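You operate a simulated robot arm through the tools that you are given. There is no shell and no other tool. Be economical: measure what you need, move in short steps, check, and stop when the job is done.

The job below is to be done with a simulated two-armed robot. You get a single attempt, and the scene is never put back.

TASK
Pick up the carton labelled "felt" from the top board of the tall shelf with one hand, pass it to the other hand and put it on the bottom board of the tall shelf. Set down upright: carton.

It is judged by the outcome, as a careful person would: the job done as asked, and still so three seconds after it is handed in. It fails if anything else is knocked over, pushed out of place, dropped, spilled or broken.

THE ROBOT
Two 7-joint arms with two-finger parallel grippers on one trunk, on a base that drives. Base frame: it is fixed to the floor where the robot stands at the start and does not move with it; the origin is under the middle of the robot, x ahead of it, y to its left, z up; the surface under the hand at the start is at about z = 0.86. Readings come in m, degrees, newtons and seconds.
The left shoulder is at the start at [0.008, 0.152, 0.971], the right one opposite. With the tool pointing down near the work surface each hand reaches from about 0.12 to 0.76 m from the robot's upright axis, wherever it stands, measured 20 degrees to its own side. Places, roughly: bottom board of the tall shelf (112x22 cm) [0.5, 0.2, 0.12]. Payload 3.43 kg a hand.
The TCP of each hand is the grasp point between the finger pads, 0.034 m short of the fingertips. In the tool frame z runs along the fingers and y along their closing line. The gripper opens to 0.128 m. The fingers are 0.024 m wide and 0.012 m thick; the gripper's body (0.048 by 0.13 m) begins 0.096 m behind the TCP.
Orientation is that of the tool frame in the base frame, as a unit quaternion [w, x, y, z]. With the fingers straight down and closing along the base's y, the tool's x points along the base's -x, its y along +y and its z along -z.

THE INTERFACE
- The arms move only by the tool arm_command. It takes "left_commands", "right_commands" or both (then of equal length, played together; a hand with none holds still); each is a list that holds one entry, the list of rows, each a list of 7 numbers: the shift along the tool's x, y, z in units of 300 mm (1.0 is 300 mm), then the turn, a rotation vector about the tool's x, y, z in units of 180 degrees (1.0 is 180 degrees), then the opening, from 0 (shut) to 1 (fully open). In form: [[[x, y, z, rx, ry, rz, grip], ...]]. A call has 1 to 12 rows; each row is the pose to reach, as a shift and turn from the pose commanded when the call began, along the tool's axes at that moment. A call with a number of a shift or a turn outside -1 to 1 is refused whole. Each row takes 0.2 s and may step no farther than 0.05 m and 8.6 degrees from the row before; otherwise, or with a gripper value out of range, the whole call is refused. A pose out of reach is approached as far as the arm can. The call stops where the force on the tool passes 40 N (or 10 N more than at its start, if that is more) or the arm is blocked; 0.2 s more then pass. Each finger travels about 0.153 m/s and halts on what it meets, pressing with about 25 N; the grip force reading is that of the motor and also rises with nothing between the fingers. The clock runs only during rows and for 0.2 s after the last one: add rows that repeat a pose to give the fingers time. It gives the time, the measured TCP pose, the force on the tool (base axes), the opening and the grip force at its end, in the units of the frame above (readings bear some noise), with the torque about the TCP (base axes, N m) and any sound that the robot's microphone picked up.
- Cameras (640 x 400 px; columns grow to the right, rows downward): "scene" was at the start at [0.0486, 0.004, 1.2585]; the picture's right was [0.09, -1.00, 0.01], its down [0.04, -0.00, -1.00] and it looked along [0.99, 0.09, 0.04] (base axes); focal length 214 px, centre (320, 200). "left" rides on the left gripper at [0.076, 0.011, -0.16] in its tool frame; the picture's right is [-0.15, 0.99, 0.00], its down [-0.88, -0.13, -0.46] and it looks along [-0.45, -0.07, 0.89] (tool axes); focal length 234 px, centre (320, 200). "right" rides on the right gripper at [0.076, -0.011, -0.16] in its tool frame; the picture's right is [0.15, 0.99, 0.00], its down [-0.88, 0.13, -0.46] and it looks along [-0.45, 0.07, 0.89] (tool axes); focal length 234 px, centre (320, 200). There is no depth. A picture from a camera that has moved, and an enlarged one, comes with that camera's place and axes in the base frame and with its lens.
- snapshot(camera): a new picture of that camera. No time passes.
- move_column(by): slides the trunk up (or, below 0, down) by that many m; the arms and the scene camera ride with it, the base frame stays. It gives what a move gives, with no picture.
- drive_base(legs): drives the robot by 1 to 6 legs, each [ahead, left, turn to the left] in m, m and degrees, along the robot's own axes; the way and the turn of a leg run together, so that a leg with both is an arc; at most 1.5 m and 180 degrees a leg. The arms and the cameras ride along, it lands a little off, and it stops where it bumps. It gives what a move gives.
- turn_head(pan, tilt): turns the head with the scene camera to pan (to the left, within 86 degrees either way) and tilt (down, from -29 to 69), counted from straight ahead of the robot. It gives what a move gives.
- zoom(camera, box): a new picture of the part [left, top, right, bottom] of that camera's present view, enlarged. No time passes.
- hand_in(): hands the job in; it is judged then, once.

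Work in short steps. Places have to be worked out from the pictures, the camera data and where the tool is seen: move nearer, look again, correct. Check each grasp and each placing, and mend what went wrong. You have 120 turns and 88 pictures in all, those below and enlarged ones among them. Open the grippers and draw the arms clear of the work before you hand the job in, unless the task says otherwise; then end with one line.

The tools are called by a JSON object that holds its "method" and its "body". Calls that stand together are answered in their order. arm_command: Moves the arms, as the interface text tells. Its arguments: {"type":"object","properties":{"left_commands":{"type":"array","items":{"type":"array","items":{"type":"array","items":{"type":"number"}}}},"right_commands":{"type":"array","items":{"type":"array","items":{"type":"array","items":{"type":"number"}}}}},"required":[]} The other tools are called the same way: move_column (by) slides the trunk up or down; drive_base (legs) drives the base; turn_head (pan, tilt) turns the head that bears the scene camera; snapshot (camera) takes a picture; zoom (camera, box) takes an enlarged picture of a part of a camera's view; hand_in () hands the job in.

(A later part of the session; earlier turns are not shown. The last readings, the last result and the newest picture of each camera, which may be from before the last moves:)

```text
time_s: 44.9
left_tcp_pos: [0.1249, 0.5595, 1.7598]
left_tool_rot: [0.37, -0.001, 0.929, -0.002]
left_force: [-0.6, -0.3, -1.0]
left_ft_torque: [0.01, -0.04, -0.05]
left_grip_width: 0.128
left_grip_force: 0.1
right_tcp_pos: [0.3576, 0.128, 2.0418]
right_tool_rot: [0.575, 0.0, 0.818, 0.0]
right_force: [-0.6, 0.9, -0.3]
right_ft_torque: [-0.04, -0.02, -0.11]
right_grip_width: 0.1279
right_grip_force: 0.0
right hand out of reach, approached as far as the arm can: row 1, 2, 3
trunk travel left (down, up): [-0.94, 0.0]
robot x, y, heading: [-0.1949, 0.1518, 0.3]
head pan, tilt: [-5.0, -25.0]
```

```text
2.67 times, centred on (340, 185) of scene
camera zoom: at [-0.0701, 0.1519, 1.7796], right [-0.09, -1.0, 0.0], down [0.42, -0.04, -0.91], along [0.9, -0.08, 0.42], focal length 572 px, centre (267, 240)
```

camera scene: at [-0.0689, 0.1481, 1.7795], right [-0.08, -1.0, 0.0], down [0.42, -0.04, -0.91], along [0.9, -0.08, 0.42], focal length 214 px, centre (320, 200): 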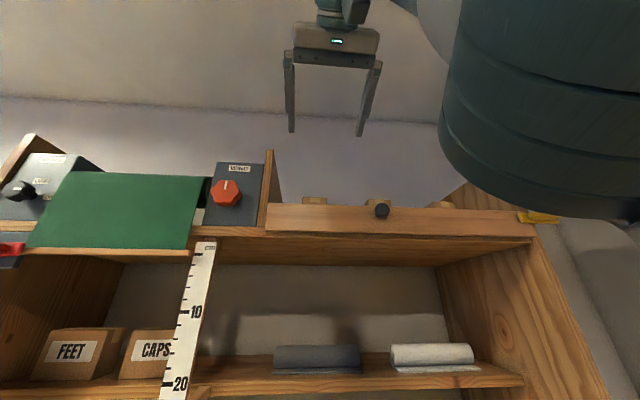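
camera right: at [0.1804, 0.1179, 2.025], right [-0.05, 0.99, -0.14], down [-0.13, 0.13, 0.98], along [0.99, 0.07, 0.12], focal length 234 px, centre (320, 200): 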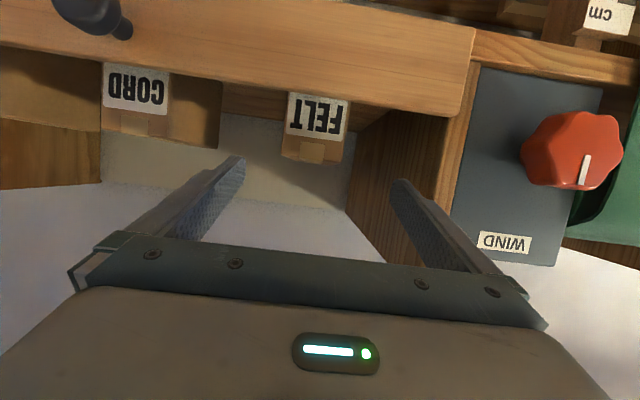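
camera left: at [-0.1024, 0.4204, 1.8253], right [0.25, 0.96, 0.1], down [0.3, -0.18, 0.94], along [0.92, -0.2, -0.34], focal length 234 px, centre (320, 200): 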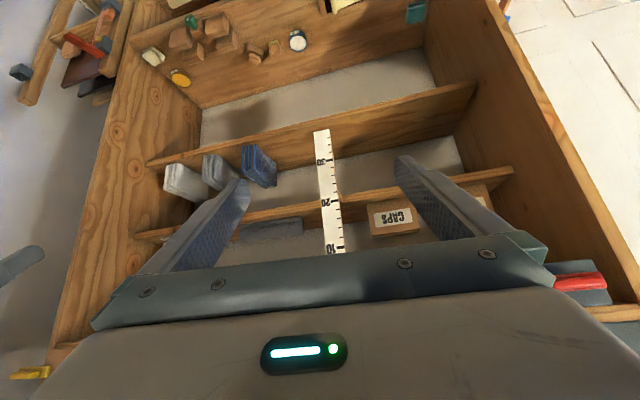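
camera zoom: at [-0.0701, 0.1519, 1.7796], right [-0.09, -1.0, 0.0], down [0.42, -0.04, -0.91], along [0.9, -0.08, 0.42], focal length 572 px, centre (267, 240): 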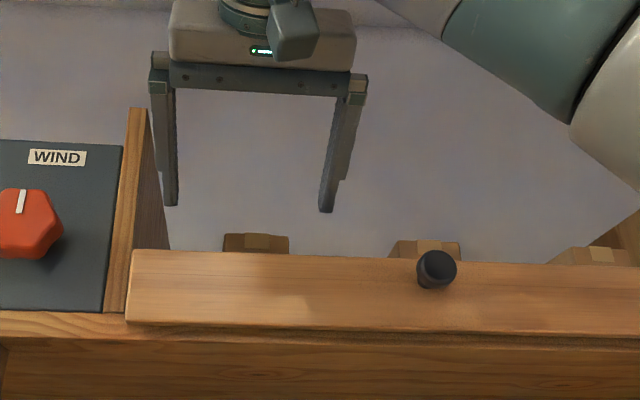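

Aligned: carton centre y≈0.123, top≈2.012, gate top ≈1.974. Advance to grasp depth (TCP 0.44, 0.123, 1.988).

{"method": "arm_command", "body": {"right_commands": [[[0.019, -0.003, 0.08, 0, 0, 0, 1], [0.038, -0.006, 0.16, 0, 0, 0, 1], [0.057, -0.01, 0.24, 0, 0, 0, 1], [0.076, -0.01, 0.318, 0, 0, 0, 1], [0.076, -0.01, 0.318, 0, 0, 0, 1]]]}}

{"method": "snapshot", "body": {"camera": "right"}}

{"method": "zoom", "body": {"camera": "scene", "box": [220, 110, 460, 260]}}

```text
time_s: 46.1
left_tcp_pos: [0.1279, 0.5526, 1.7609]
left_tool_rot: [0.369, 0.0, 0.929, 0.0]
left_force: [-0.5, 0.0, 0.0]
left_ft_torque: [-0.01, 0.01, 0.01]
left_grip_width: 0.128
left_grip_force: 0.1
right_tcp_pos: [0.4433, 0.1147, 1.9873]
right_tool_rot: [0.574, 0.001, 0.819, 0.003]
right_force: [0.4, -0.1, -0.1]
right_ft_torque: [-0.01, -0.02, -0.01]
right_grip_width: 0.128
right_grip_force: 0.1
trunk travel left (down, up): [-0.94, 0.0]
robot x, y, heading: [-0.1914, 0.1537, 0.2]
head pan, tilt: [-5.0, -25.0]
```

```text
56 pictures are left
camera right: at [0.2673, 0.1042, 1.97], right [-0.05, 0.99, -0.13], down [-0.13, 0.13, 0.98], along [0.99, 0.07, 0.12], focal length 234 px, centre (320, 200)
```

right: 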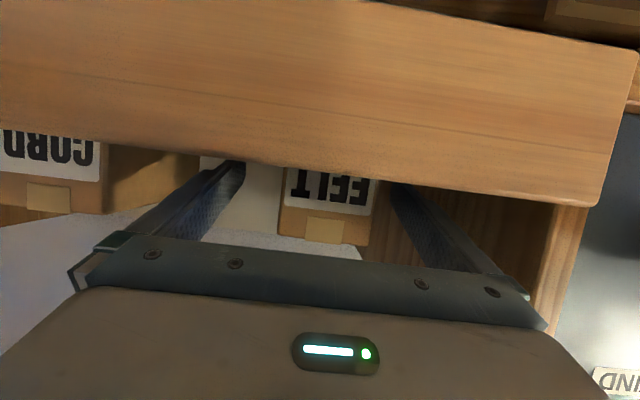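

```text
2.67 times, centred on (340, 185) of scene
camera zoom: at [-0.0676, 0.1445, 1.7794], right [-0.09, -1.0, 0.0], down [0.42, -0.03, -0.91], along [0.9, -0.08, 0.42], focal length 572 px, centre (267, 240)
```

zoom: 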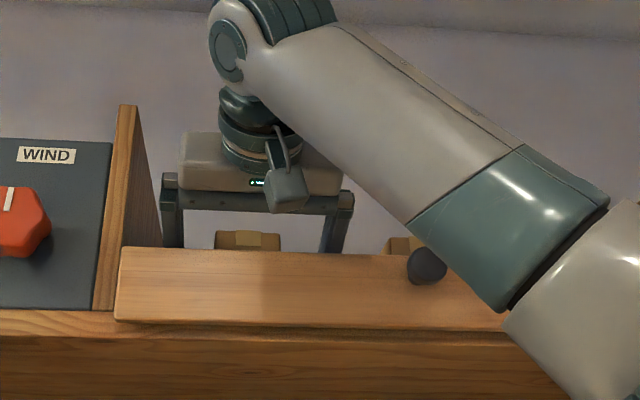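

Carton is straddled; shift 7 mm left to centre, then close.

{"method": "arm_command", "body": {"right_commands": [[[0, 0.023, 0, 0, 0, 0, 1], [0, 0.023, 0, 0, 0, 0, 1], [0, 0.023, 0, 0, 0, 0, 0.3], [0, 0.023, 0, 0, 0, 0, 0], [0, 0.023, 0, 0, 0, 0, 0], [0, 0.023, 0, 0, 0, 0, 0]]]}}

{"method": "snapshot", "body": {"camera": "right"}}

```text
time_s: 47.5
left_tcp_pos: [0.1259, 0.5557, 1.7604]
left_tool_rot: [0.37, 0.0, 0.929, 0.0]
left_force: [-0.8, -0.7, 0.4]
left_ft_torque: [-0.03, 0.02, -0.03]
left_grip_width: 0.1281
left_grip_force: 0.0
right_tcp_pos: [0.4434, 0.1247, 1.9872]
right_tool_rot: [0.575, 0.001, 0.818, 0.001]
right_force: [-0.3, 0.9, -0.9]
right_ft_torque: [0.01, -0.03, 0.08]
right_grip_width: 0.0615
right_grip_force: 24.8
trunk travel left (down, up): [-0.94, 0.0]
robot x, y, heading: [-0.1897, 0.1509, 0.1]
head pan, tilt: [-5.0, -25.0]
```

```text
54 pictures are left
camera right: at [0.2656, 0.1151, 1.9703], right [-0.05, 0.99, -0.13], down [-0.13, 0.13, 0.98], along [0.99, 0.07, 0.12], focal length 234 px, centre (320, 200)
```

right: 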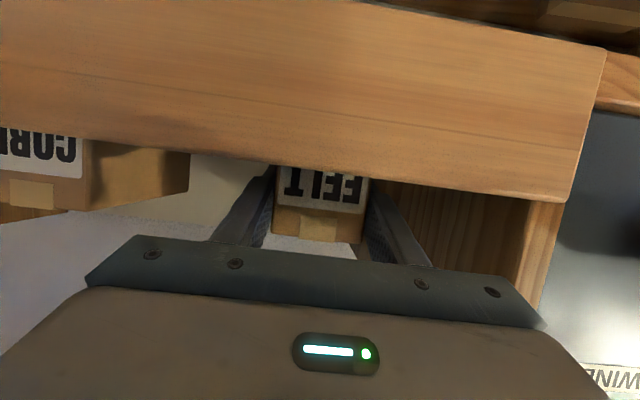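

Firm grip (0.0615 m, 25 N). Lift 5 cm straight up.

{"method": "arm_command", "body": {"right_commands": [[[-0.052, 0, -0.019, 0, 0, 0, 0], [-0.104, 0, -0.038, 0, 0, 0, 0], [-0.157, 0, -0.057, 0, 0, 0, 0], [-0.157, 0, -0.057, 0, 0, 0, 0]]]}}

{"method": "snapshot", "body": {"camera": "scene"}}

```text
time_s: 48.5
left_tcp_pos: [0.1263, 0.5556, 1.7599]
left_tool_rot: [0.37, 0.0, 0.929, 0.0]
left_force: [0.2, -0.5, 0.4]
left_ft_torque: [0.03, 0.01, -0.01]
left_grip_width: 0.128
left_grip_force: 0.0
right_tcp_pos: [0.4409, 0.1235, 2.0348]
right_tool_rot: [0.574, 0.0, 0.819, 0.002]
right_force: [0.2, 0.0, -3.2]
right_ft_torque: [0.01, 0.08, 0.04]
right_grip_width: 0.062
right_grip_force: 24.9
right hand out of reach, approached as far as the arm can: row 3, 4
trunk travel left (down, up): [-0.94, 0.0]
robot x, y, heading: [-0.1905, 0.1565, 0.0]
head pan, tilt: [-5.0, -25.0]
```

```text
53 pictures are left
camera scene: at [-0.0682, 0.147, 1.7795], right [-0.09, -1.0, 0.0], down [0.42, -0.04, -0.91], along [0.9, -0.08, 0.42], focal length 214 px, centre (320, 200)
```

scene: 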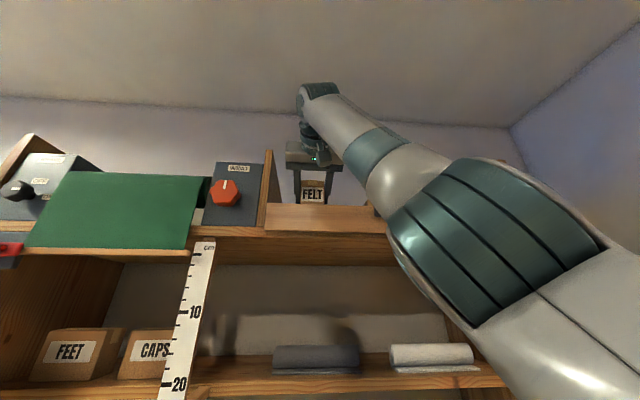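

Weight ~3 N felt; arm near its reach limit. Zoom to see the box bottom versus the gate.

{"method": "zoom", "body": {"camera": "scene", "box": [260, 130, 380, 240]}}

{"method": "snapshot", "body": {"camera": "right"}}

```text
3.64 times, centred on (320, 185) of scene
camera zoom: at [-0.0682, 0.147, 1.7795], right [-0.09, -1.0, 0.0], down [0.42, -0.04, -0.91], along [0.9, -0.08, 0.42], focal length 780 px, centre (320, 254)
```

zoom: 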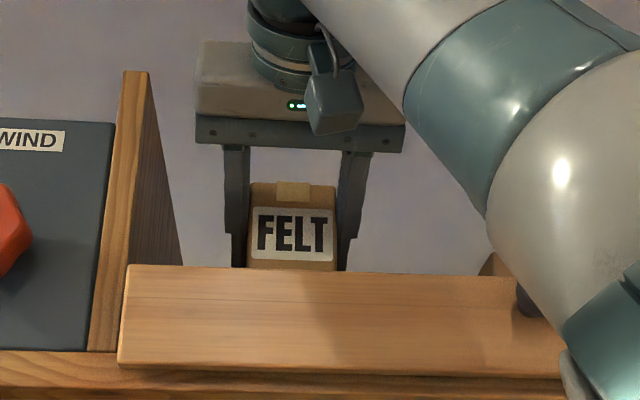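

```text
51 pictures are left
camera right: at [0.2639, 0.1132, 2.0168], right [-0.05, 0.99, -0.13], down [-0.13, 0.13, 0.98], along [0.99, 0.07, 0.12], focal length 234 px, centre (320, 200)
```

right: 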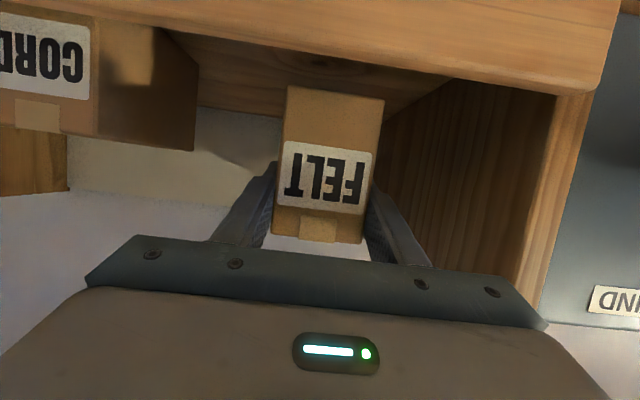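

Box is ≈9 cm tall; bottom ≈1.969 vs gate top ≈1.98, so ≥3 cm more lift is needed. Drive 6 cm ahead to gain reach, then raise while drawing the hand back equally.

{"method": "drive_base", "body": {"legs": [[0.06, 0, 0]]}}

{"method": "arm_command", "body": {"right_commands": [[[-0.04, 0, -0.016, 0, 0, 0, 0], [-0.08, 0, -0.032, 0, 0, 0, 0], [-0.12, 0, -0.048, 0, 0, 0, 0], [-0.14, 0, -0.06, 0, 0, 0, 0], [-0.14, 0, -0.06, 0, 0, 0, 0]]]}}

{"method": "snapshot", "body": {"camera": "right"}}

```text
time_s: 49.4
left_tcp_pos: [0.1661, 0.5557, 1.764]
left_tool_rot: [0.376, 0.0, 0.927, 0.0]
left_force: [-1.2, 1.0, 0.7]
left_ft_torque: [0.01, -0.13, -0.01]
left_grip_width: 0.1279
left_grip_force: 0.0
right_tcp_pos: [0.4777, 0.1247, 2.0417]
right_tool_rot: [0.58, 0.0, 0.815, 0.002]
right_force: [-2.1, 0.1, -2.5]
right_ft_torque: [-0.03, 0.04, 0.0]
right_grip_width: 0.0617
right_grip_force: 25.1
trunk travel left (down, up): [-0.94, 0.0]
robot x, y, heading: [-0.132, 0.1558, 0.3]
head pan, tilt: [-5.0, -25.0]
```

```text
time_s: 50.6
left_tcp_pos: [0.1883, 0.5563, 1.7598]
left_tool_rot: [0.369, -0.001, 0.93, 0.0]
left_force: [0.8, 0.3, 0.2]
left_ft_torque: [0.02, 0.03, -0.02]
left_grip_width: 0.1281
left_grip_force: 0.0
right_tcp_pos: [0.4926, 0.1155, 2.0425]
right_tool_rot: [0.574, 0.001, 0.819, 0.002]
right_force: [-0.3, 0.3, -2.1]
right_ft_torque: [-0.01, 0.08, 0.0]
right_grip_width: 0.0621
right_grip_force: 24.9
right hand out of reach, approached as far as the arm can: row 1, 2, 3, 4, 5
trunk travel left (down, up): [-0.94, 0.0]
robot x, y, heading: [-0.1318, 0.1519, 0.1]
head pan, tilt: [-5.0, -25.0]
```

```text
50 pictures are left
camera right: at [0.3159, 0.1043, 2.0255], right [-0.05, 0.99, -0.13], down [-0.13, 0.13, 0.98], along [0.99, 0.07, 0.12], focal length 234 px, centre (320, 200)
```

right: 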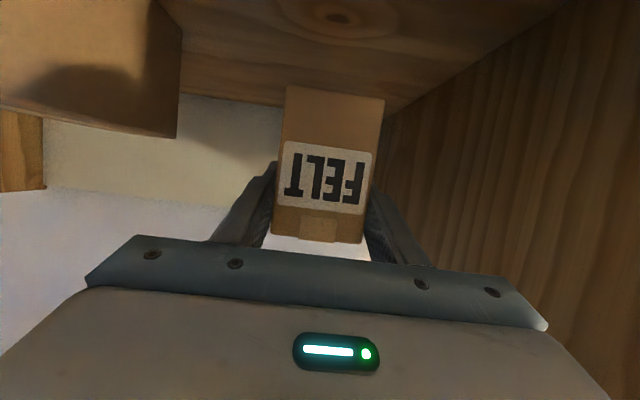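

Now combine: back 5.5 cm and up 4 cm, still behind the gate.

{"method": "arm_command", "body": {"right_commands": [[[-0.021, 0, -0.073, 0, 0, 0, 0], [-0.042, 0, -0.145, 0, 0, 0, 0], [-0.063, 0, -0.218, 0, 0, 0, 0], [-0.063, 0, -0.218, 0, 0, 0, 0]]]}}

{"method": "snapshot", "body": {"camera": "right"}}

```text
time_s: 51.6
left_tcp_pos: [0.1815, 0.558, 1.7605]
left_tool_rot: [0.371, -0.001, 0.928, -0.001]
left_force: [0.2, 0.2, -0.1]
left_ft_torque: [0.02, -0.02, -0.02]
left_grip_width: 0.1282
left_grip_force: 0.1
right_tcp_pos: [0.423, 0.1205, 2.0717]
right_tool_rot: [0.577, -0.001, 0.817, 0.002]
right_force: [0.4, 0.2, -3.4]
right_ft_torque: [0.04, 0.06, -0.03]
right_grip_width: 0.0618
right_grip_force: 25.2
right hand out of reach, approached as far as the arm can: row 1, 2, 3, 4
trunk travel left (down, up): [-0.94, 0.0]
robot x, y, heading: [-0.1342, 0.1516, 0.0]
head pan, tilt: [-5.0, -25.0]
```

```text
49 pictures are left
camera right: at [0.2459, 0.1082, 2.0537], right [-0.05, 0.99, -0.14], down [-0.13, 0.13, 0.98], along [0.99, 0.07, 0.13], focal length 234 px, centre (320, 200)
```

right: 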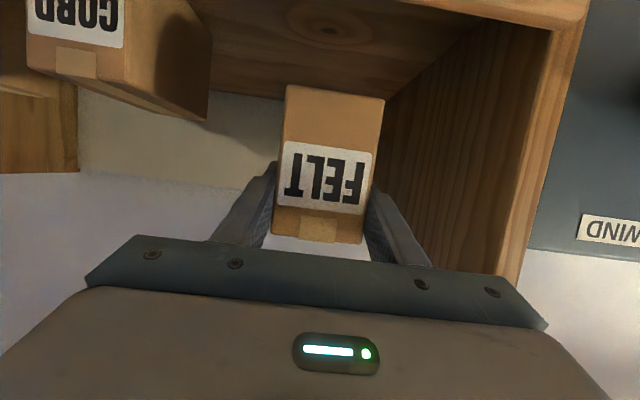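

Box bottom is ≈2.005, above the gate (≈1.98). Back straight out with the base.

{"method": "drive_base", "body": {"legs": [[-0.3, 0, 0]]}}

{"method": "snapshot", "body": {"camera": "scene"}}

{"method": "snapshot", "body": {"camera": "right"}}

```text
time_s: 53.7
left_tcp_pos: [-0.1126, 0.5556, 1.7589]
left_tool_rot: [0.369, -0.003, 0.929, 0.002]
left_force: [1.0, 0.3, 0.8]
left_ft_torque: [-0.03, -0.01, 0.03]
left_grip_width: 0.1282
left_grip_force: 0.1
right_tcp_pos: [0.1309, 0.1192, 2.0693]
right_tool_rot: [0.574, -0.002, 0.819, 0.003]
right_force: [0.9, 0.9, -1.6]
right_ft_torque: [0.03, 0.09, -0.01]
right_grip_width: 0.0617
right_grip_force: 25.1
trunk travel left (down, up): [-0.94, 0.0]
robot x, y, heading: [-0.4319, 0.1499, 0.5]
head pan, tilt: [-5.0, -25.0]
```

```text
48 pictures are left
camera scene: at [-0.3058, 0.1469, 1.7791], right [-0.08, -1.0, 0.0], down [0.42, -0.03, -0.91], along [0.9, -0.07, 0.42], focal length 214 px, centre (320, 200)
```

scene: 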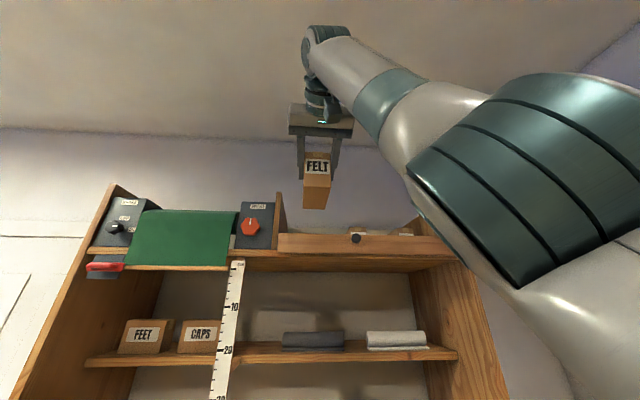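

```text
47 pictures are left
camera right: at [-0.0446, 0.1071, 2.0515], right [-0.06, 0.99, -0.13], down [-0.13, 0.13, 0.98], along [0.99, 0.07, 0.12], focal length 234 px, centre (320, 200)
```

right: 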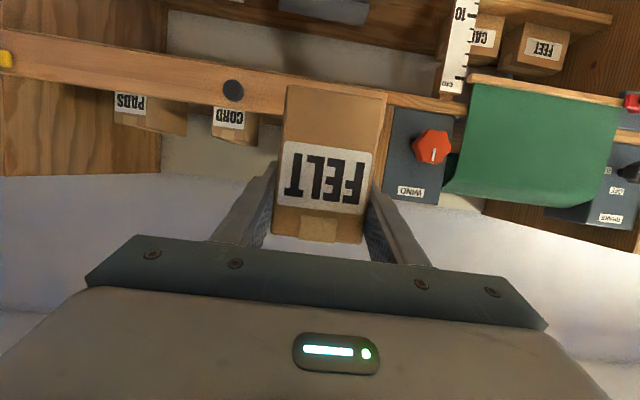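

Carton is out, level, held firmly. Now lower the right hand straight down 0.3 m in front of the robot.

{"method": "arm_command", "body": {"right_commands": [[[0.134, 0, 0.049, 0, 0, 0, 0], [0.269, 0, 0.098, 0, 0, 0, 0], [0.403, 0, 0.147, 0, 0, 0, 0], [0.537, 0, 0.195, 0, 0, 0, 0], [0.671, 0, 0.244, 0, 0, 0, 0], [0.806, 0, 0.293, 0, 0, 0, 0], [0.94, 0, 0.342, 0, 0, 0, 0], [0.94, 0, 0.342, 0, 0, 0, 0]]]}}

```text
time_s: 55.5
left_tcp_pos: [-0.1169, 0.5553, 1.761]
left_tool_rot: [0.37, -0.002, 0.929, -0.001]
left_force: [0.2, -0.9, -0.7]
left_ft_torque: [0.0, 0.04, -0.02]
left_grip_width: 0.1282
left_grip_force: 0.1
right_tcp_pos: [0.1288, 0.1185, 1.7688]
right_tool_rot: [0.574, -0.002, 0.819, 0.004]
right_force: [0.2, -0.7, -1.9]
right_ft_torque: [-0.01, 0.06, 0.0]
right_grip_width: 0.0616
right_grip_force: 24.7
trunk travel left (down, up): [-0.94, 0.0]
robot x, y, heading: [-0.4311, 0.1491, 0.3]
head pan, tilt: [-5.0, -25.0]
```

Lower both hands another 0.3 m.

{"method": "arm_command", "body": {"right_commands": [[[0.118, 0, 0.043, 0, 0, 0, 0], [0.235, 0, 0.086, 0, 0, 0, 0], [0.353, 0, 0.128, 0, 0, 0, 0], [0.47, 0, 0.171, 0, 0, 0, 0], [0.588, 0, 0.214, 0, 0, 0, 0], [0.705, 0, 0.257, 0, 0, 0, 0], [0.823, 0, 0.299, 0, 0, 0, 0], [0.94, 0, 0.342, 0, 0, 0, 0], [0.94, 0, 0.342, 0, 0, 0, 0]]], "left_commands": [[[0.055, 0, 0.12, 0, 0, 0, 1], [0.111, 0, 0.239, 0, 0, 0, 1], [0.167, 0, 0.359, 0, 0, 0, 1], [0.222, 0, 0.478, 0, 0, 0, 1], [0.278, 0, 0.598, 0, 0, 0, 1], [0.333, 0, 0.717, 0, 0, 0, 1], [0.389, 0, 0.837, 0, 0, 0, 1], [0.444, 0, 0.956, 0, 0, 0, 1], [0.444, 0, 0.956, 0, 0, 0, 1]]]}}

{"method": "turn_head", "body": {"pan": 0, "tilt": 25}}

{"method": "snapshot", "body": {"camera": "scene"}}

```text
time_s: 57.5
left_tcp_pos: [-0.0109, 0.563, 1.4643]
left_tool_rot: [0.369, -0.002, 0.929, 0.0]
left_force: [0.4, 0.1, -0.3]
left_ft_torque: [-0.02, 0.01, 0.0]
left_grip_width: 0.1283
left_grip_force: 0.1
left hand out of reach, approached as far as the arm can: row 8, 9
right_tcp_pos: [0.1294, 0.1202, 1.4681]
right_tool_rot: [0.575, -0.001, 0.818, 0.003]
right_force: [0.4, -0.6, -2.0]
right_ft_torque: [-0.03, 0.08, 0.0]
right_grip_width: 0.0616
right_grip_force: 25.5
trunk travel left (down, up): [-0.94, 0.0]
robot x, y, heading: [-0.4342, 0.1499, 0.4]
head pan, tilt: [-5.0, -25.0]
```

```text
time_s: 58.6
left_tcp_pos: [-0.011, 0.564, 1.464]
left_tool_rot: [0.369, -0.002, 0.929, 0.0]
left_force: [-1.1, -0.2, 0.6]
left_ft_torque: [-0.06, 0.03, 0.0]
left_grip_width: 0.1278
left_grip_force: 0.0
right_tcp_pos: [0.1299, 0.1218, 1.4689]
right_tool_rot: [0.575, -0.002, 0.818, 0.003]
right_force: [-0.7, 0.1, -2.1]
right_ft_torque: [0.0, 0.09, 0.02]
right_grip_width: 0.0617
right_grip_force: 24.6
trunk travel left (down, up): [-0.94, 0.0]
robot x, y, heading: [-0.436, 0.149, 0.5]
head pan, tilt: [0.0, 25.0]
```

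```text
46 pictures are left
camera scene: at [-0.2886, 0.1532, 1.7035], right [0.01, -1.0, 0.0], down [-0.42, 0.0, -0.91], along [0.91, 0.01, -0.42], focal length 214 px, centre (320, 200)
```

scene: 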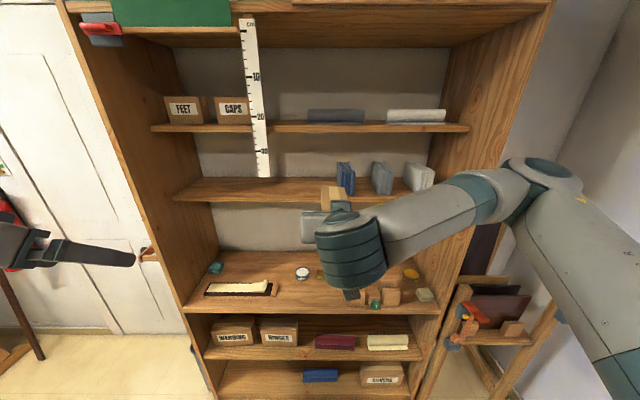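

Good. Now yaw the right hand 90° left (box end presented to the left) while the left hand yaws to face it from y≈0.40.

{"method": "arm_command", "body": {"right_commands": [[[0.041, -0.006, -0.015, -0.0392, 0, -0.01425, 0], [0.082, -0.011, -0.03, -0.0783, 0, -0.0285, 0], [0.123, -0.017, -0.044, -0.1175, 0, -0.04275, 0], [0.163, -0.022, -0.059, -0.1567, 0, -0.057, 0], [0.204, -0.028, -0.074, -0.1958, 0, -0.07125, 0], [0.245, -0.034, -0.089, -0.235, 0, -0.0855, 0], [0.286, -0.039, -0.103, -0.2742, 0, -0.09975, 0], [0.327, -0.045, -0.118, -0.3133, 0, -0.114, 0], [0.368, -0.05, -0.133, -0.3525, 0, -0.12825, 0], [0.408, -0.056, -0.148, -0.3917, 0, -0.1425, 0], [0.449, -0.061, -0.162, -0.4308, 0, -0.15675, 0], [0.49, -0.067, -0.177, -0.47, 0, -0.171, 0]]], "left_commands": [[[0.0163, -0.0456, 0.0339, 0.0351, -0.0097, 0.023, 1], [0.0327, -0.0912, 0.0678, 0.0702, -0.0194, 0.0461, 1], [0.049, -0.1368, 0.1018, 0.1053, -0.0291, 0.0691, 1], [0.0653, -0.1823, 0.1357, 0.1403, -0.0388, 0.0922, 1], [0.0817, -0.2279, 0.1696, 0.1754, -0.0485, 0.1152, 1], [0.098, -0.2735, 0.2035, 0.2105, -0.0583, 0.1383, 1], [0.1143, -0.3191, 0.2374, 0.2456, -0.068, 0.1613, 1], [0.1307, -0.3647, 0.2713, 0.2807, -0.0777, 0.1843, 1], [0.147, -0.4103, 0.3053, 0.3158, -0.0874, 0.2074, 1], [0.1633, -0.4558, 0.3392, 0.3508, -0.0971, 0.2304, 1], [0.1797, -0.5014, 0.3731, 0.3859, -0.1068, 0.2535, 1], [0.196, -0.547, 0.407, 0.421, -0.1165, 0.2765, 1]]]}}

{"method": "snapshot", "body": {"camera": "scene"}}

{"method": "snapshot", "body": {"camera": "left"}}

```text
time_s: 61.2
left_tcp_pos: [0.0336, 0.3968, 1.3359]
left_tool_rot: [0.407, 0.578, 0.581, -0.404]
left_force: [0.3, -1.1, -0.3]
left_ft_torque: [-0.01, 0.03, -0.07]
left_grip_width: 0.1281
left_grip_force: 0.1
right_tcp_pos: [0.034, 0.0984, 1.348]
right_tool_rot: [-0.406, 0.58, -0.576, -0.407]
right_force: [0.0, -0.7, -3.2]
right_ft_torque: [-0.08, 0.05, 0.02]
right_grip_width: 0.0619
right_grip_force: 25.2
right hand out of reach, approached as far as the arm can: row 2, 3, 4, 5, 6, 7
trunk travel left (down, up): [-0.94, 0.0]
robot x, y, heading: [-0.4381, 0.1541, 0.5]
head pan, tilt: [0.0, 25.0]
```

```text
45 pictures are left
camera scene: at [-0.2849, 0.1513, 1.7032], right [0.01, -1.0, 0.0], down [-0.43, 0.0, -0.91], along [0.91, 0.01, -0.43], focal length 214 px, centre (320, 200)
```

scene: 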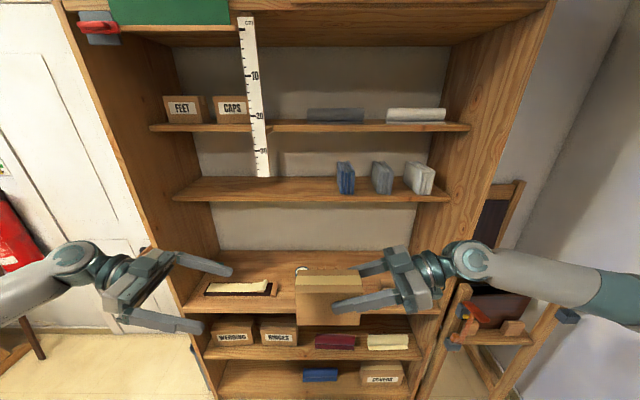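

```text
44 pictures are left
camera left: at [0.0443, 0.5724, 1.3193], right [0.99, -0.04, 0.14], down [-0.13, 0.13, 0.98], along [-0.06, -0.99, 0.12], focal length 234 px, centre (320, 200)
```

left: 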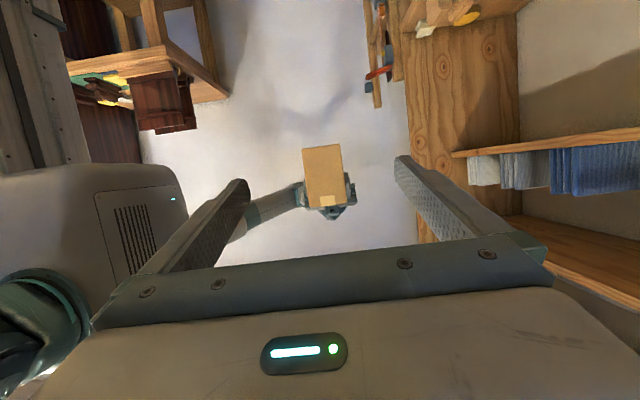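

Both hands face each other and line up. Advance the left hand 15 cm toward the carton's free end and check.

{"method": "arm_command", "body": {"left_commands": [[[-0.042, 0, 0.12, 0, 0, 0, 1], [-0.083, 0, 0.24, 0, 0, 0, 1], [-0.125, 0, 0.36, 0, 0, 0, 1], [-0.166, 0, 0.48, 0, 0, 0, 1], [-0.166, 0, 0.48, 0, 0, 0, 1]]]}}

{"method": "snapshot", "body": {"camera": "left"}}

{"method": "zoom", "body": {"camera": "scene", "box": [140, 200, 460, 360]}}

```text
time_s: 62.5
left_tcp_pos: [0.033, 0.2453, 1.335]
left_tool_rot: [0.409, 0.576, 0.58, -0.404]
left_force: [-0.1, 0.6, -0.2]
left_ft_torque: [-0.01, 0.05, 0.03]
left_grip_width: 0.1282
left_grip_force: 0.2
right_tcp_pos: [0.0313, 0.0993, 1.3495]
right_tool_rot: [-0.407, 0.581, -0.576, -0.407]
right_force: [0.4, -0.3, -2.5]
right_ft_torque: [-0.07, 0.05, 0.01]
right_grip_width: 0.0618
right_grip_force: 24.5
trunk travel left (down, up): [-0.94, 0.0]
robot x, y, heading: [-0.4342, 0.1546, 0.4]
head pan, tilt: [0.0, 25.0]
```

```text
43 pictures are left
camera left: at [0.0427, 0.4213, 1.3191], right [0.99, -0.04, 0.14], down [-0.13, 0.13, 0.98], along [-0.06, -0.99, 0.12], focal length 234 px, centre (320, 200)
```

left: 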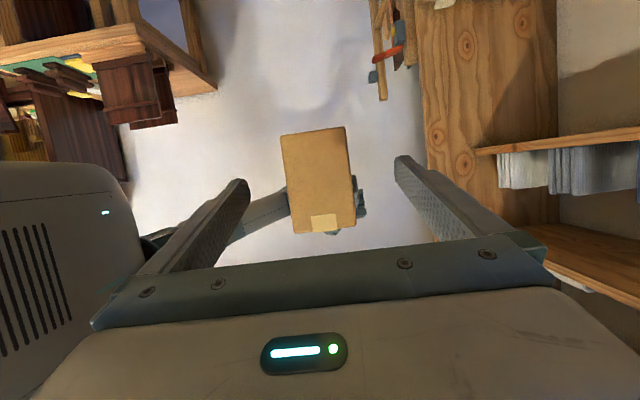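

```text
2.00 times, centred on (300, 280) of scene
camera zoom: at [-0.2883, 0.1532, 1.7034], right [0.01, -1.0, 0.0], down [-0.42, 0.0, -0.91], along [0.91, 0.01, -0.42], focal length 429 px, centre (360, 40)
```

zoom: 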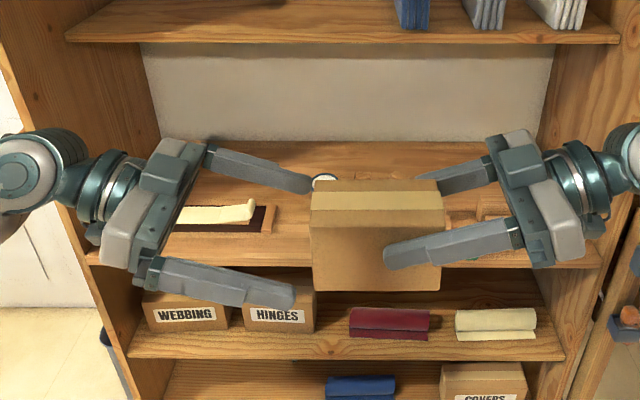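

Well centred. Advance 6.6 cm more and close the left gripper.

{"method": "arm_command", "body": {"left_commands": [[[-0.038, 0, 0.104, 0, 0, 0, 1], [-0.075, 0, 0.207, 0, 0, 0, 1], [-0.075, 0, 0.207, 0, 0, 0, 1]]]}}

{"method": "zoom", "body": {"camera": "scene", "box": [140, 200, 460, 360]}}

```text
time_s: 63.2
left_tcp_pos: [0.0307, 0.1826, 1.335]
left_tool_rot: [0.408, 0.578, 0.579, -0.406]
left_force: [-0.7, -0.2, 1.2]
left_ft_torque: [-0.03, 0.07, 0.0]
left_grip_width: 0.1279
left_grip_force: 0.0
right_tcp_pos: [0.0304, 0.1007, 1.3487]
right_tool_rot: [-0.407, 0.581, -0.576, -0.406]
right_force: [0.8, -0.3, -2.2]
right_ft_torque: [-0.1, 0.01, -0.01]
right_grip_width: 0.0617
right_grip_force: 24.5
trunk travel left (down, up): [-0.94, 0.0]
robot x, y, heading: [-0.4365, 0.1489, 0.6]
head pan, tilt: [0.0, 25.0]
```

```text
2.00 times, centred on (300, 280) of scene
camera zoom: at [-0.2899, 0.1549, 1.7035], right [0.01, -1.0, 0.0], down [-0.42, 0.0, -0.91], along [0.91, 0.01, -0.42], focal length 429 px, centre (360, 40)
```

zoom: 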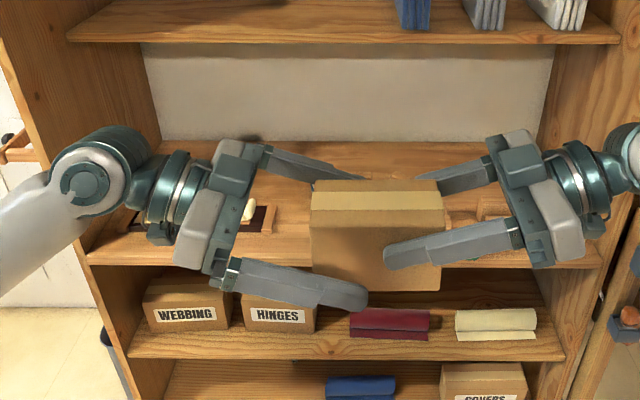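

Fingers straddle the free end without meeting the right fingers. Close the left gripper.

{"method": "arm_command", "body": {"left_commands": [[[0, 0, 0, 0, 0, 0, 0.4], [0, 0, 0, 0, 0, 0, 0], [0, 0, 0, 0, 0, 0, 0], [0, 0, 0, 0, 0, 0, 0]]]}}

{"method": "zoom", "body": {"camera": "scene", "box": [140, 200, 460, 360]}}

```text
time_s: 64.2
left_tcp_pos: [0.0314, 0.181, 1.3351]
left_tool_rot: [0.408, 0.577, 0.579, -0.406]
left_force: [-15.4, -1.9, 2.2]
left_ft_torque: [-0.24, -0.25, -0.42]
left_grip_width: 0.0617
left_grip_force: 25.1
right_tcp_pos: [0.033, 0.0995, 1.3497]
right_tool_rot: [-0.407, 0.581, -0.576, -0.407]
right_force: [14.9, 3.5, -5.5]
right_ft_torque: [-0.05, 0.01, -0.8]
right_grip_width: 0.0617
right_grip_force: 24.9
trunk travel left (down, up): [-0.94, 0.0]
robot x, y, heading: [-0.4329, 0.1513, 0.3]
head pan, tilt: [0.0, 25.0]
```

```text
2.00 times, centred on (300, 280) of scene
camera zoom: at [-0.2885, 0.1525, 1.7034], right [0.01, -1.0, 0.0], down [-0.42, 0.0, -0.91], along [0.91, 0.01, -0.42], focal length 429 px, centre (360, 40)
```

zoom: 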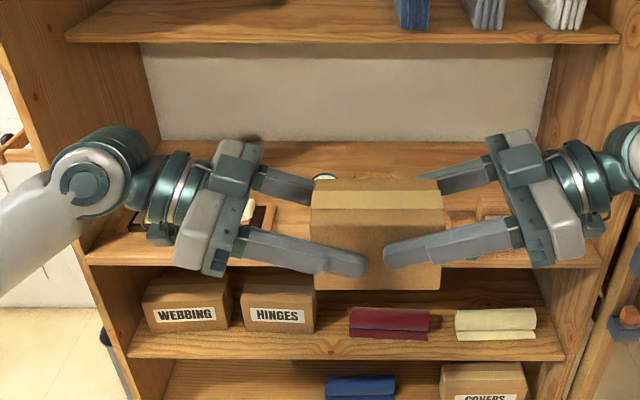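

Both grip; a 15 N sideways internal force shows a few mm misalignment. Relieve by easing the left hand 3 mm toward -x.

{"method": "arm_command", "body": {"left_commands": [[[0, -0.01, 0, 0, 0, 0, 0], [0, -0.01, 0, 0, 0, 0, 0]]]}}

```text
time_s: 64.8
left_tcp_pos: [0.0312, 0.1796, 1.334]
left_tool_rot: [0.408, 0.577, 0.58, -0.404]
left_force: [-8.2, 3.5, 5.0]
left_ft_torque: [-0.64, 0.34, -0.27]
left_grip_width: 0.0619
left_grip_force: 24.7
right_tcp_pos: [0.0303, 0.0983, 1.3493]
right_tool_rot: [-0.406, 0.581, -0.576, -0.406]
right_force: [8.9, -3.9, -7.1]
right_ft_torque: [0.05, -0.47, -0.46]
right_grip_width: 0.062
right_grip_force: 25.1
trunk travel left (down, up): [-0.94, 0.0]
robot x, y, heading: [-0.4339, 0.1491, 0.7]
head pan, tilt: [0.0, 25.0]
```

Halved. Another 3 mm.

{"method": "arm_command", "body": {"left_commands": [[[0, -0.01, 0, 0, 0, 0, 0], [0, -0.01, 0, 0, 0, 0, 0]]]}}

```text
time_s: 65.5
left_tcp_pos: [0.0283, 0.1806, 1.3349]
left_tool_rot: [0.408, 0.577, 0.581, -0.404]
left_force: [8.8, 9.0, 1.2]
left_ft_torque: [-0.28, 0.41, 0.31]
left_grip_width: 0.0617
left_grip_force: 25.3
right_tcp_pos: [0.0298, 0.0997, 1.3478]
right_tool_rot: [-0.405, 0.582, -0.576, -0.407]
right_force: [-8.4, -8.4, -5.2]
right_ft_torque: [-0.11, -0.27, 0.38]
right_grip_width: 0.0616
right_grip_force: 25.0
trunk travel left (down, up): [-0.94, 0.0]
robot x, y, heading: [-0.4323, 0.1501, 0.4]
head pan, tilt: [0.0, 25.0]
```

Balanced within noise. Open the right gripper and check that the left holds the weight.

{"method": "arm_command", "body": {"right_commands": [[[0, 0, 0, 0, 0, 0, 0.7], [0, 0, 0, 0, 0, 0, 1], [0, 0, 0, 0, 0, 0, 1], [0, 0, 0, 0, 0, 0, 1]]]}}

{"method": "zoom", "body": {"camera": "scene", "box": [140, 200, 460, 360]}}

```text
time_s: 66.5
left_tcp_pos: [0.0268, 0.179, 1.3351]
left_tool_rot: [0.408, 0.577, 0.58, -0.405]
left_force: [-0.1, 0.0, -0.7]
left_ft_torque: [0.09, 0.0, -0.01]
left_grip_width: 0.0619
left_grip_force: 25.1
right_tcp_pos: [0.0304, 0.0998, 1.3496]
right_tool_rot: [-0.407, 0.581, -0.576, -0.407]
right_force: [0.5, 0.2, 0.1]
right_ft_torque: [-0.03, -0.01, 0.0]
right_grip_width: 0.1279
right_grip_force: 0.0
trunk travel left (down, up): [-0.94, 0.0]
robot x, y, heading: [-0.4327, 0.1501, 0.5]
head pan, tilt: [0.0, 25.0]
```

```text
2.00 times, centred on (300, 280) of scene
camera zoom: at [-0.2889, 0.153, 1.7034], right [0.01, -1.0, 0.0], down [-0.42, 0.0, -0.91], along [0.91, 0.01, -0.42], focal length 429 px, centre (360, 40)
```

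zoom: 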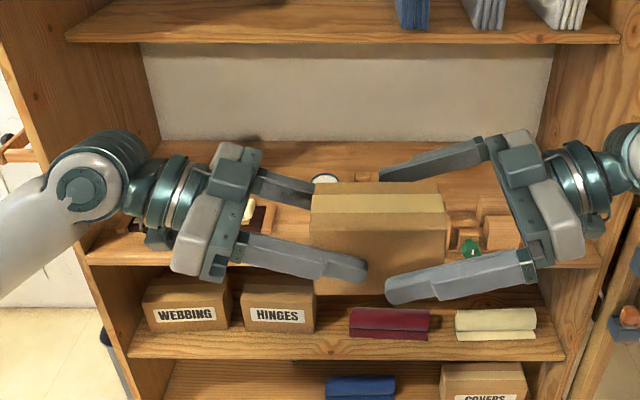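

The left hand holds it alone and level. Withdraw the right hand 15 cm.

{"method": "arm_command", "body": {"right_commands": [[[0.043, 0, -0.118, 0, 0, 0, 1], [0.086, 0, -0.235, 0, 0, 0, 1], [0.129, 0, -0.353, 0, 0, 0, 1], [0.171, 0, -0.47, 0, 0, 0, 1], [0.171, 0, -0.47, 0, 0, 0, 1]]]}}

{"method": "arm_command", "body": {"left_commands": [[[0.019, -0.0075, -0.0523, -0.0392, 0, -0.01425, 0], [0.038, -0.015, -0.1045, -0.0783, 0, -0.0285, 0], [0.057, -0.0225, -0.1568, -0.1175, 0, -0.04275, 0], [0.076, -0.03, -0.209, -0.1567, 0, -0.057, 0], [0.095, -0.0375, -0.2613, -0.1958, 0, -0.07125, 0], [0.114, -0.045, -0.3135, -0.235, 0, -0.0855, 0], [0.133, -0.0525, -0.3658, -0.2742, 0, -0.09975, 0], [0.152, -0.06, -0.418, -0.3133, 0, -0.114, 0], [0.171, -0.0675, -0.4703, -0.3525, 0, -0.12825, 0], [0.19, -0.075, -0.5225, -0.3917, 0, -0.1425, 0], [0.209, -0.0825, -0.5748, -0.4308, 0, -0.15675, 0], [0.228, -0.09, -0.627, -0.47, 0, -0.171, 0]]]}}

{"method": "snapshot", "body": {"camera": "scene"}}

```text
time_s: 67.7
left_tcp_pos: [0.0264, 0.179, 1.3336]
left_tool_rot: [0.407, 0.578, 0.58, -0.404]
left_force: [0.3, 0.1, 0.0]
left_ft_torque: [0.09, -0.04, -0.02]
left_grip_width: 0.0617
left_grip_force: 24.6
right_tcp_pos: [0.0306, -0.0512, 1.3504]
right_tool_rot: [-0.406, 0.582, -0.576, -0.406]
right_force: [0.2, 0.5, 0.1]
right_ft_torque: [-0.03, -0.01, -0.03]
right_grip_width: 0.1281
right_grip_force: 0.0
trunk travel left (down, up): [-0.94, 0.0]
robot x, y, heading: [-0.4343, 0.1492, 0.7]
head pan, tilt: [0.0, 25.0]
```

```text
time_s: 70.2
left_tcp_pos: [0.1594, 0.3234, 1.3292]
left_tool_rot: [0.574, -0.003, 0.819, 0.002]
left_force: [-0.4, -0.4, 0.2]
left_ft_torque: [0.02, 0.12, 0.05]
left_grip_width: 0.0618
left_grip_force: 24.5
left hand out of reach, approached as far as the arm can: row 3, 4, 5, 6, 7, 8, 9, 10, 11, 12
right_tcp_pos: [0.034, -0.0544, 1.3471]
right_tool_rot: [-0.406, 0.581, -0.575, -0.409]
right_force: [0.4, -0.5, -1.1]
right_ft_torque: [0.06, -0.01, 0.03]
right_grip_width: 0.1277
right_grip_force: 0.1
trunk travel left (down, up): [-0.94, 0.0]
robot x, y, heading: [-0.4357, 0.1557, 0.6]
head pan, tilt: [0.0, 25.0]
```

```text
38 pictures are left
camera scene: at [-0.2864, 0.1487, 1.7032], right [0.01, -1.0, 0.0], down [-0.42, 0.0, -0.91], along [0.91, 0.01, -0.42], focal length 214 px, centre (320, 200)
```

scene: 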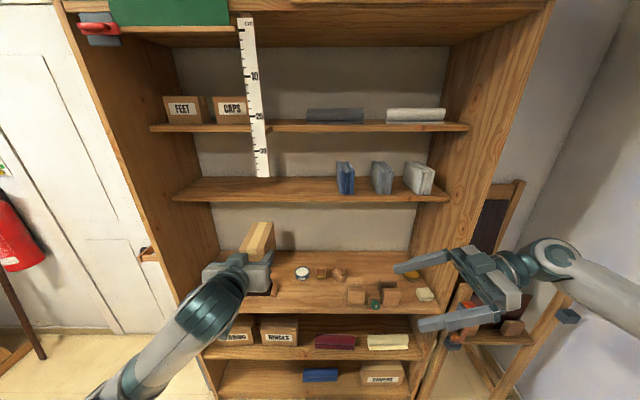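

Left hand holds the carton pointing forward at (0.16, 0.32). Back off 10 cm for clearance, then lower the trunk.

{"method": "drive_base", "body": {"legs": [[-0.1, 0, 0]]}}

{"method": "move_column", "body": {"by": -0.4}}

{"method": "snapshot", "body": {"camera": "scene"}}

```text
time_s: 71.4
left_tcp_pos: [0.063, 0.326, 1.3272]
left_tool_rot: [0.573, -0.004, 0.82, 0.002]
left_force: [0.8, 0.7, -0.8]
left_ft_torque: [0.0, 0.07, -0.01]
left_grip_width: 0.0616
left_grip_force: 25.0
right_tcp_pos: [-0.0633, -0.0509, 1.3481]
right_tool_rot: [-0.405, 0.581, -0.576, -0.408]
right_force: [0.3, 0.0, -0.7]
right_ft_torque: [0.03, 0.05, 0.05]
right_grip_width: 0.128
right_grip_force: 0.0
trunk travel left (down, up): [-0.94, 0.0]
robot x, y, heading: [-0.5313, 0.1529, 0.4]
head pan, tilt: [0.0, 25.0]
```

```text
time_s: 75.2
left_tcp_pos: [0.0599, 0.3253, 0.9287]
left_tool_rot: [0.574, -0.004, 0.819, 0.001]
left_force: [0.3, 0.0, 0.5]
left_ft_torque: [-0.02, 0.1, -0.02]
left_grip_width: 0.0616
left_grip_force: 25.1
right_tcp_pos: [-0.0676, -0.052, 0.95]
right_tool_rot: [-0.406, 0.582, -0.576, -0.407]
right_force: [0.3, -0.3, -0.7]
right_ft_torque: [-0.01, 0.01, 0.03]
right_grip_width: 0.1277
right_grip_force: 0.0
trunk travel left (down, up): [-0.54, 0.4]
robot x, y, heading: [-0.5299, 0.1481, 0.4]
head pan, tilt: [0.0, 25.0]
```

```text
37 pictures are left
camera scene: at [-0.3865, 0.1526, 1.3035], right [0.01, -1.0, 0.0], down [-0.42, 0.0, -0.91], along [0.91, 0.01, -0.42], focal length 214 px, centre (320, 200)
```

scene: 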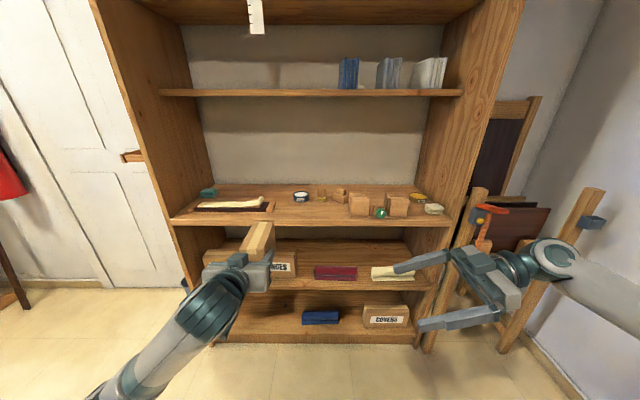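

Clear. Lower another 0.4.

{"method": "move_column", "body": {"by": -0.4}}

{"method": "snapshot", "body": {"camera": "scene"}}

{"method": "snapshot", "body": {"camera": "left"}}

```text
time_s: 79.0
left_tcp_pos: [0.0592, 0.326, 0.5283]
left_tool_rot: [0.575, -0.004, 0.818, 0.001]
left_force: [0.0, 0.5, 0.8]
left_ft_torque: [-0.01, 0.11, 0.0]
left_grip_width: 0.0619
left_grip_force: 25.2
right_tcp_pos: [-0.0672, -0.051, 0.5486]
right_tool_rot: [-0.406, 0.582, -0.576, -0.407]
right_force: [-0.4, 0.1, -0.8]
right_ft_torque: [0.03, 0.01, -0.04]
right_grip_width: 0.128
right_grip_force: 0.0
trunk travel left (down, up): [-0.14, 0.8]
robot x, y, heading: [-0.534, 0.1476, 0.2]
head pan, tilt: [0.0, 25.0]
```

```text
36 pictures are left
camera scene: at [-0.3866, 0.1526, 0.9035], right [0.01, -1.0, 0.0], down [-0.42, 0.0, -0.91], along [0.91, 0.01, -0.42], focal length 214 px, centre (320, 200)
```

scene: 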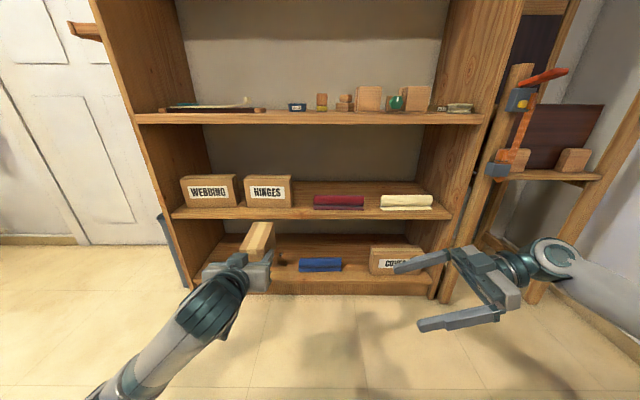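

```text
35 pictures are left
camera left: at [-0.1165, 0.3349, 0.5129], right [0.04, 0.99, 0.14], down [-0.13, -0.13, 0.98], along [0.99, -0.06, 0.12], focal length 234 px, centre (320, 200)
```

left: 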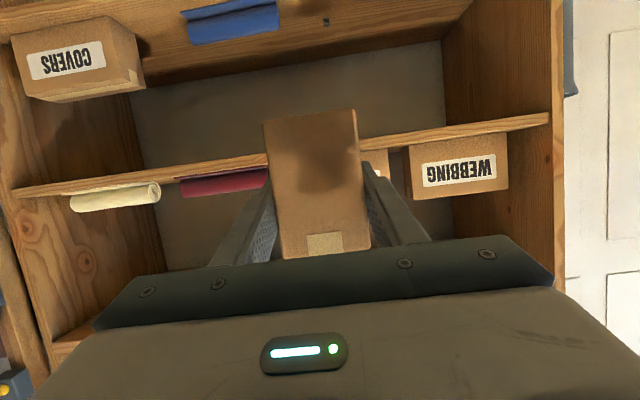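

The bottom board's left part looks free, but there's a small dark spot near (0.57, 0.38). Zoom in on it.

{"method": "zoom", "body": {"camera": "left", "box": [180, 0, 480, 120]}}

{"method": "zoom", "body": {"camera": "scene", "box": [160, 210, 360, 310]}}

```text
2.13 times, centred on (330, 60) of left
camera zoom: at [-0.1165, 0.3349, 0.5129], right [0.04, 0.99, 0.14], down [-0.13, -0.13, 0.98], along [0.99, -0.06, 0.12], focal length 500 px, centre (299, 499)
```

zoom: 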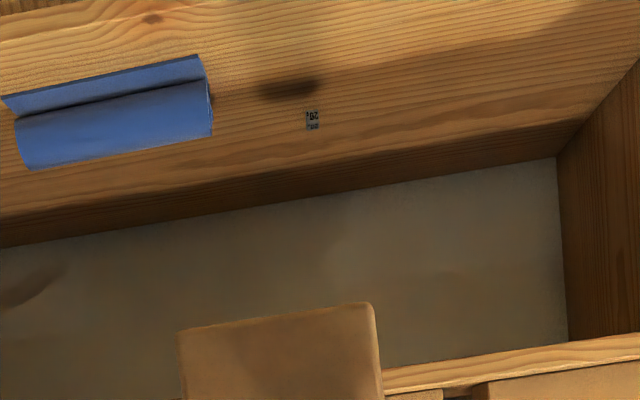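

```text
3.20 times, centred on (260, 260) of scene
camera zoom: at [-0.3866, 0.1526, 0.9035], right [0.01, -1.0, 0.0], down [-0.42, 0.0, -0.91], along [0.91, 0.01, -0.42], focal length 686 px, centre (512, 8)
```

zoom: 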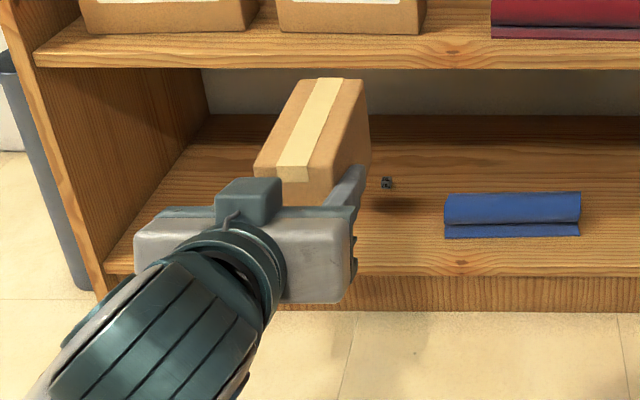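

There's a tiny object at ≈(0.57, 0.38), so I'll place at y≈0.53, x≈0.48. Finish lowering the trunk, retract the right hand, and lower the left hand to travelling height above the bottom board.

{"method": "move_column", "body": {"by": -0.14}}

{"method": "arm_command", "body": {"right_commands": [[[-0.06, 0.111, -0.081, 0, 0, 0, 1], [-0.119, 0.222, -0.161, 0, 0, 0, 1], [-0.179, 0.334, -0.242, 0, 0, 0, 1], [-0.238, 0.445, -0.322, 0, 0, 0, 1], [-0.298, 0.556, -0.403, 0, 0, 0, 1], [-0.357, 0.667, -0.483, 0, 0, 0, 1], [-0.357, 0.667, -0.483, 0, 0, 0, 1]]], "left_commands": [[[0.1, 0.022, 0.036, 0, 0, 0, 0], [0.198, 0.043, 0.072, 0, 0, 0, 0], [0.297, 0.065, 0.109, 0, 0, 0, 0], [0.397, 0.087, 0.145, 0, 0, 0, 0], [0.496, 0.108, 0.181, 0, 0, 0, 0], [0.595, 0.13, 0.217, 0, 0, 0, 0], [0.595, 0.13, 0.217, 0, 0, 0, 0]]]}}

{"method": "snapshot", "body": {"camera": "scene"}}

{"method": "snapshot", "body": {"camera": "left"}}

```text
time_s: 80.7
left_tcp_pos: [0.0604, 0.3256, 0.3897]
left_tool_rot: [0.574, -0.004, 0.819, 0.002]
left_force: [0.4, -0.2, 0.2]
left_ft_torque: [-0.03, 0.08, 0.02]
left_grip_width: 0.0617
left_grip_force: 25.3
right_tcp_pos: [-0.0672, -0.0522, 0.4097]
right_tool_rot: [-0.406, 0.581, -0.575, -0.407]
right_force: [0.6, 1.1, -0.4]
right_ft_torque: [0.06, -0.01, 0.0]
right_grip_width: 0.1282
right_grip_force: 0.1
trunk travel left (down, up): [0.0, 0.94]
robot x, y, heading: [-0.5288, 0.1477, 0.2]
head pan, tilt: [0.0, 25.0]
```

```text
time_s: 82.5
left_tcp_pos: [0.0725, 0.3815, 0.2187]
left_tool_rot: [0.59, 0.006, 0.807, 0.021]
left_force: [-0.3, 0.4, -0.4]
left_ft_torque: [-0.01, 0.09, -0.01]
left_grip_width: 0.0615
left_grip_force: 25.2
right_tcp_pos: [-0.2715, -0.1564, 0.558]
right_tool_rot: [-0.408, 0.58, -0.575, -0.408]
right_force: [-0.4, -0.7, -0.1]
right_ft_torque: [0.03, 0.0, -0.03]
right_grip_width: 0.1281
right_grip_force: 0.0
trunk travel left (down, up): [0.0, 0.94]
robot x, y, heading: [-0.5334, 0.1493, 0.6]
head pan, tilt: [0.0, 25.0]
stopped in row 7 (left hand): the arm was blocked; the commanded pose is now the measured one
```

```text
32 pictures are left
camera scene: at [-0.3868, 0.1507, 0.7629], right [0.01, -1.0, 0.0], down [-0.42, 0.0, -0.91], along [0.91, 0.01, -0.42], focal length 214 px, centre (320, 200)
```

scene: 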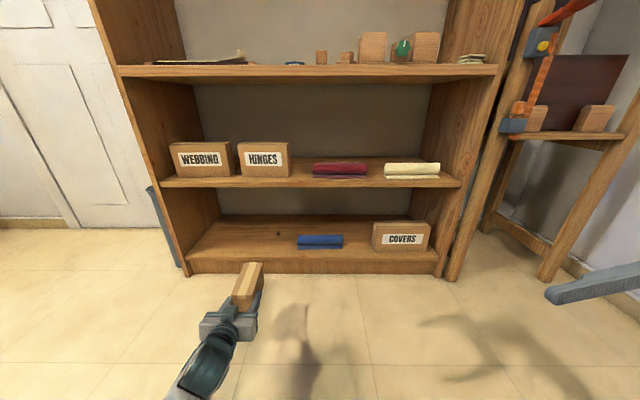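

```text
31 pictures are left
camera left: at [-0.1025, 0.3905, 0.1953], right [0.03, 0.98, 0.18], down [-0.17, -0.17, 0.97], along [0.99, -0.06, 0.16], focal length 234 px, centre (320, 200)
```

left: 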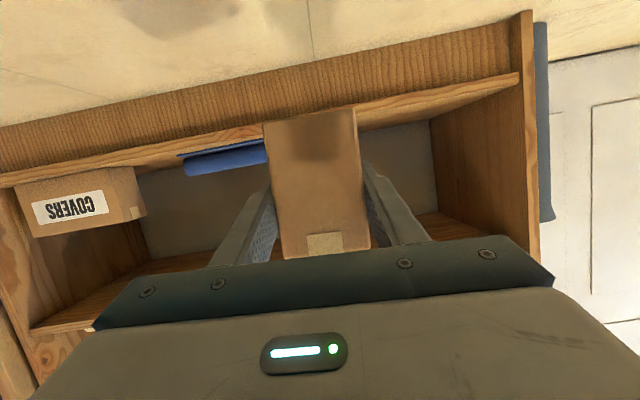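

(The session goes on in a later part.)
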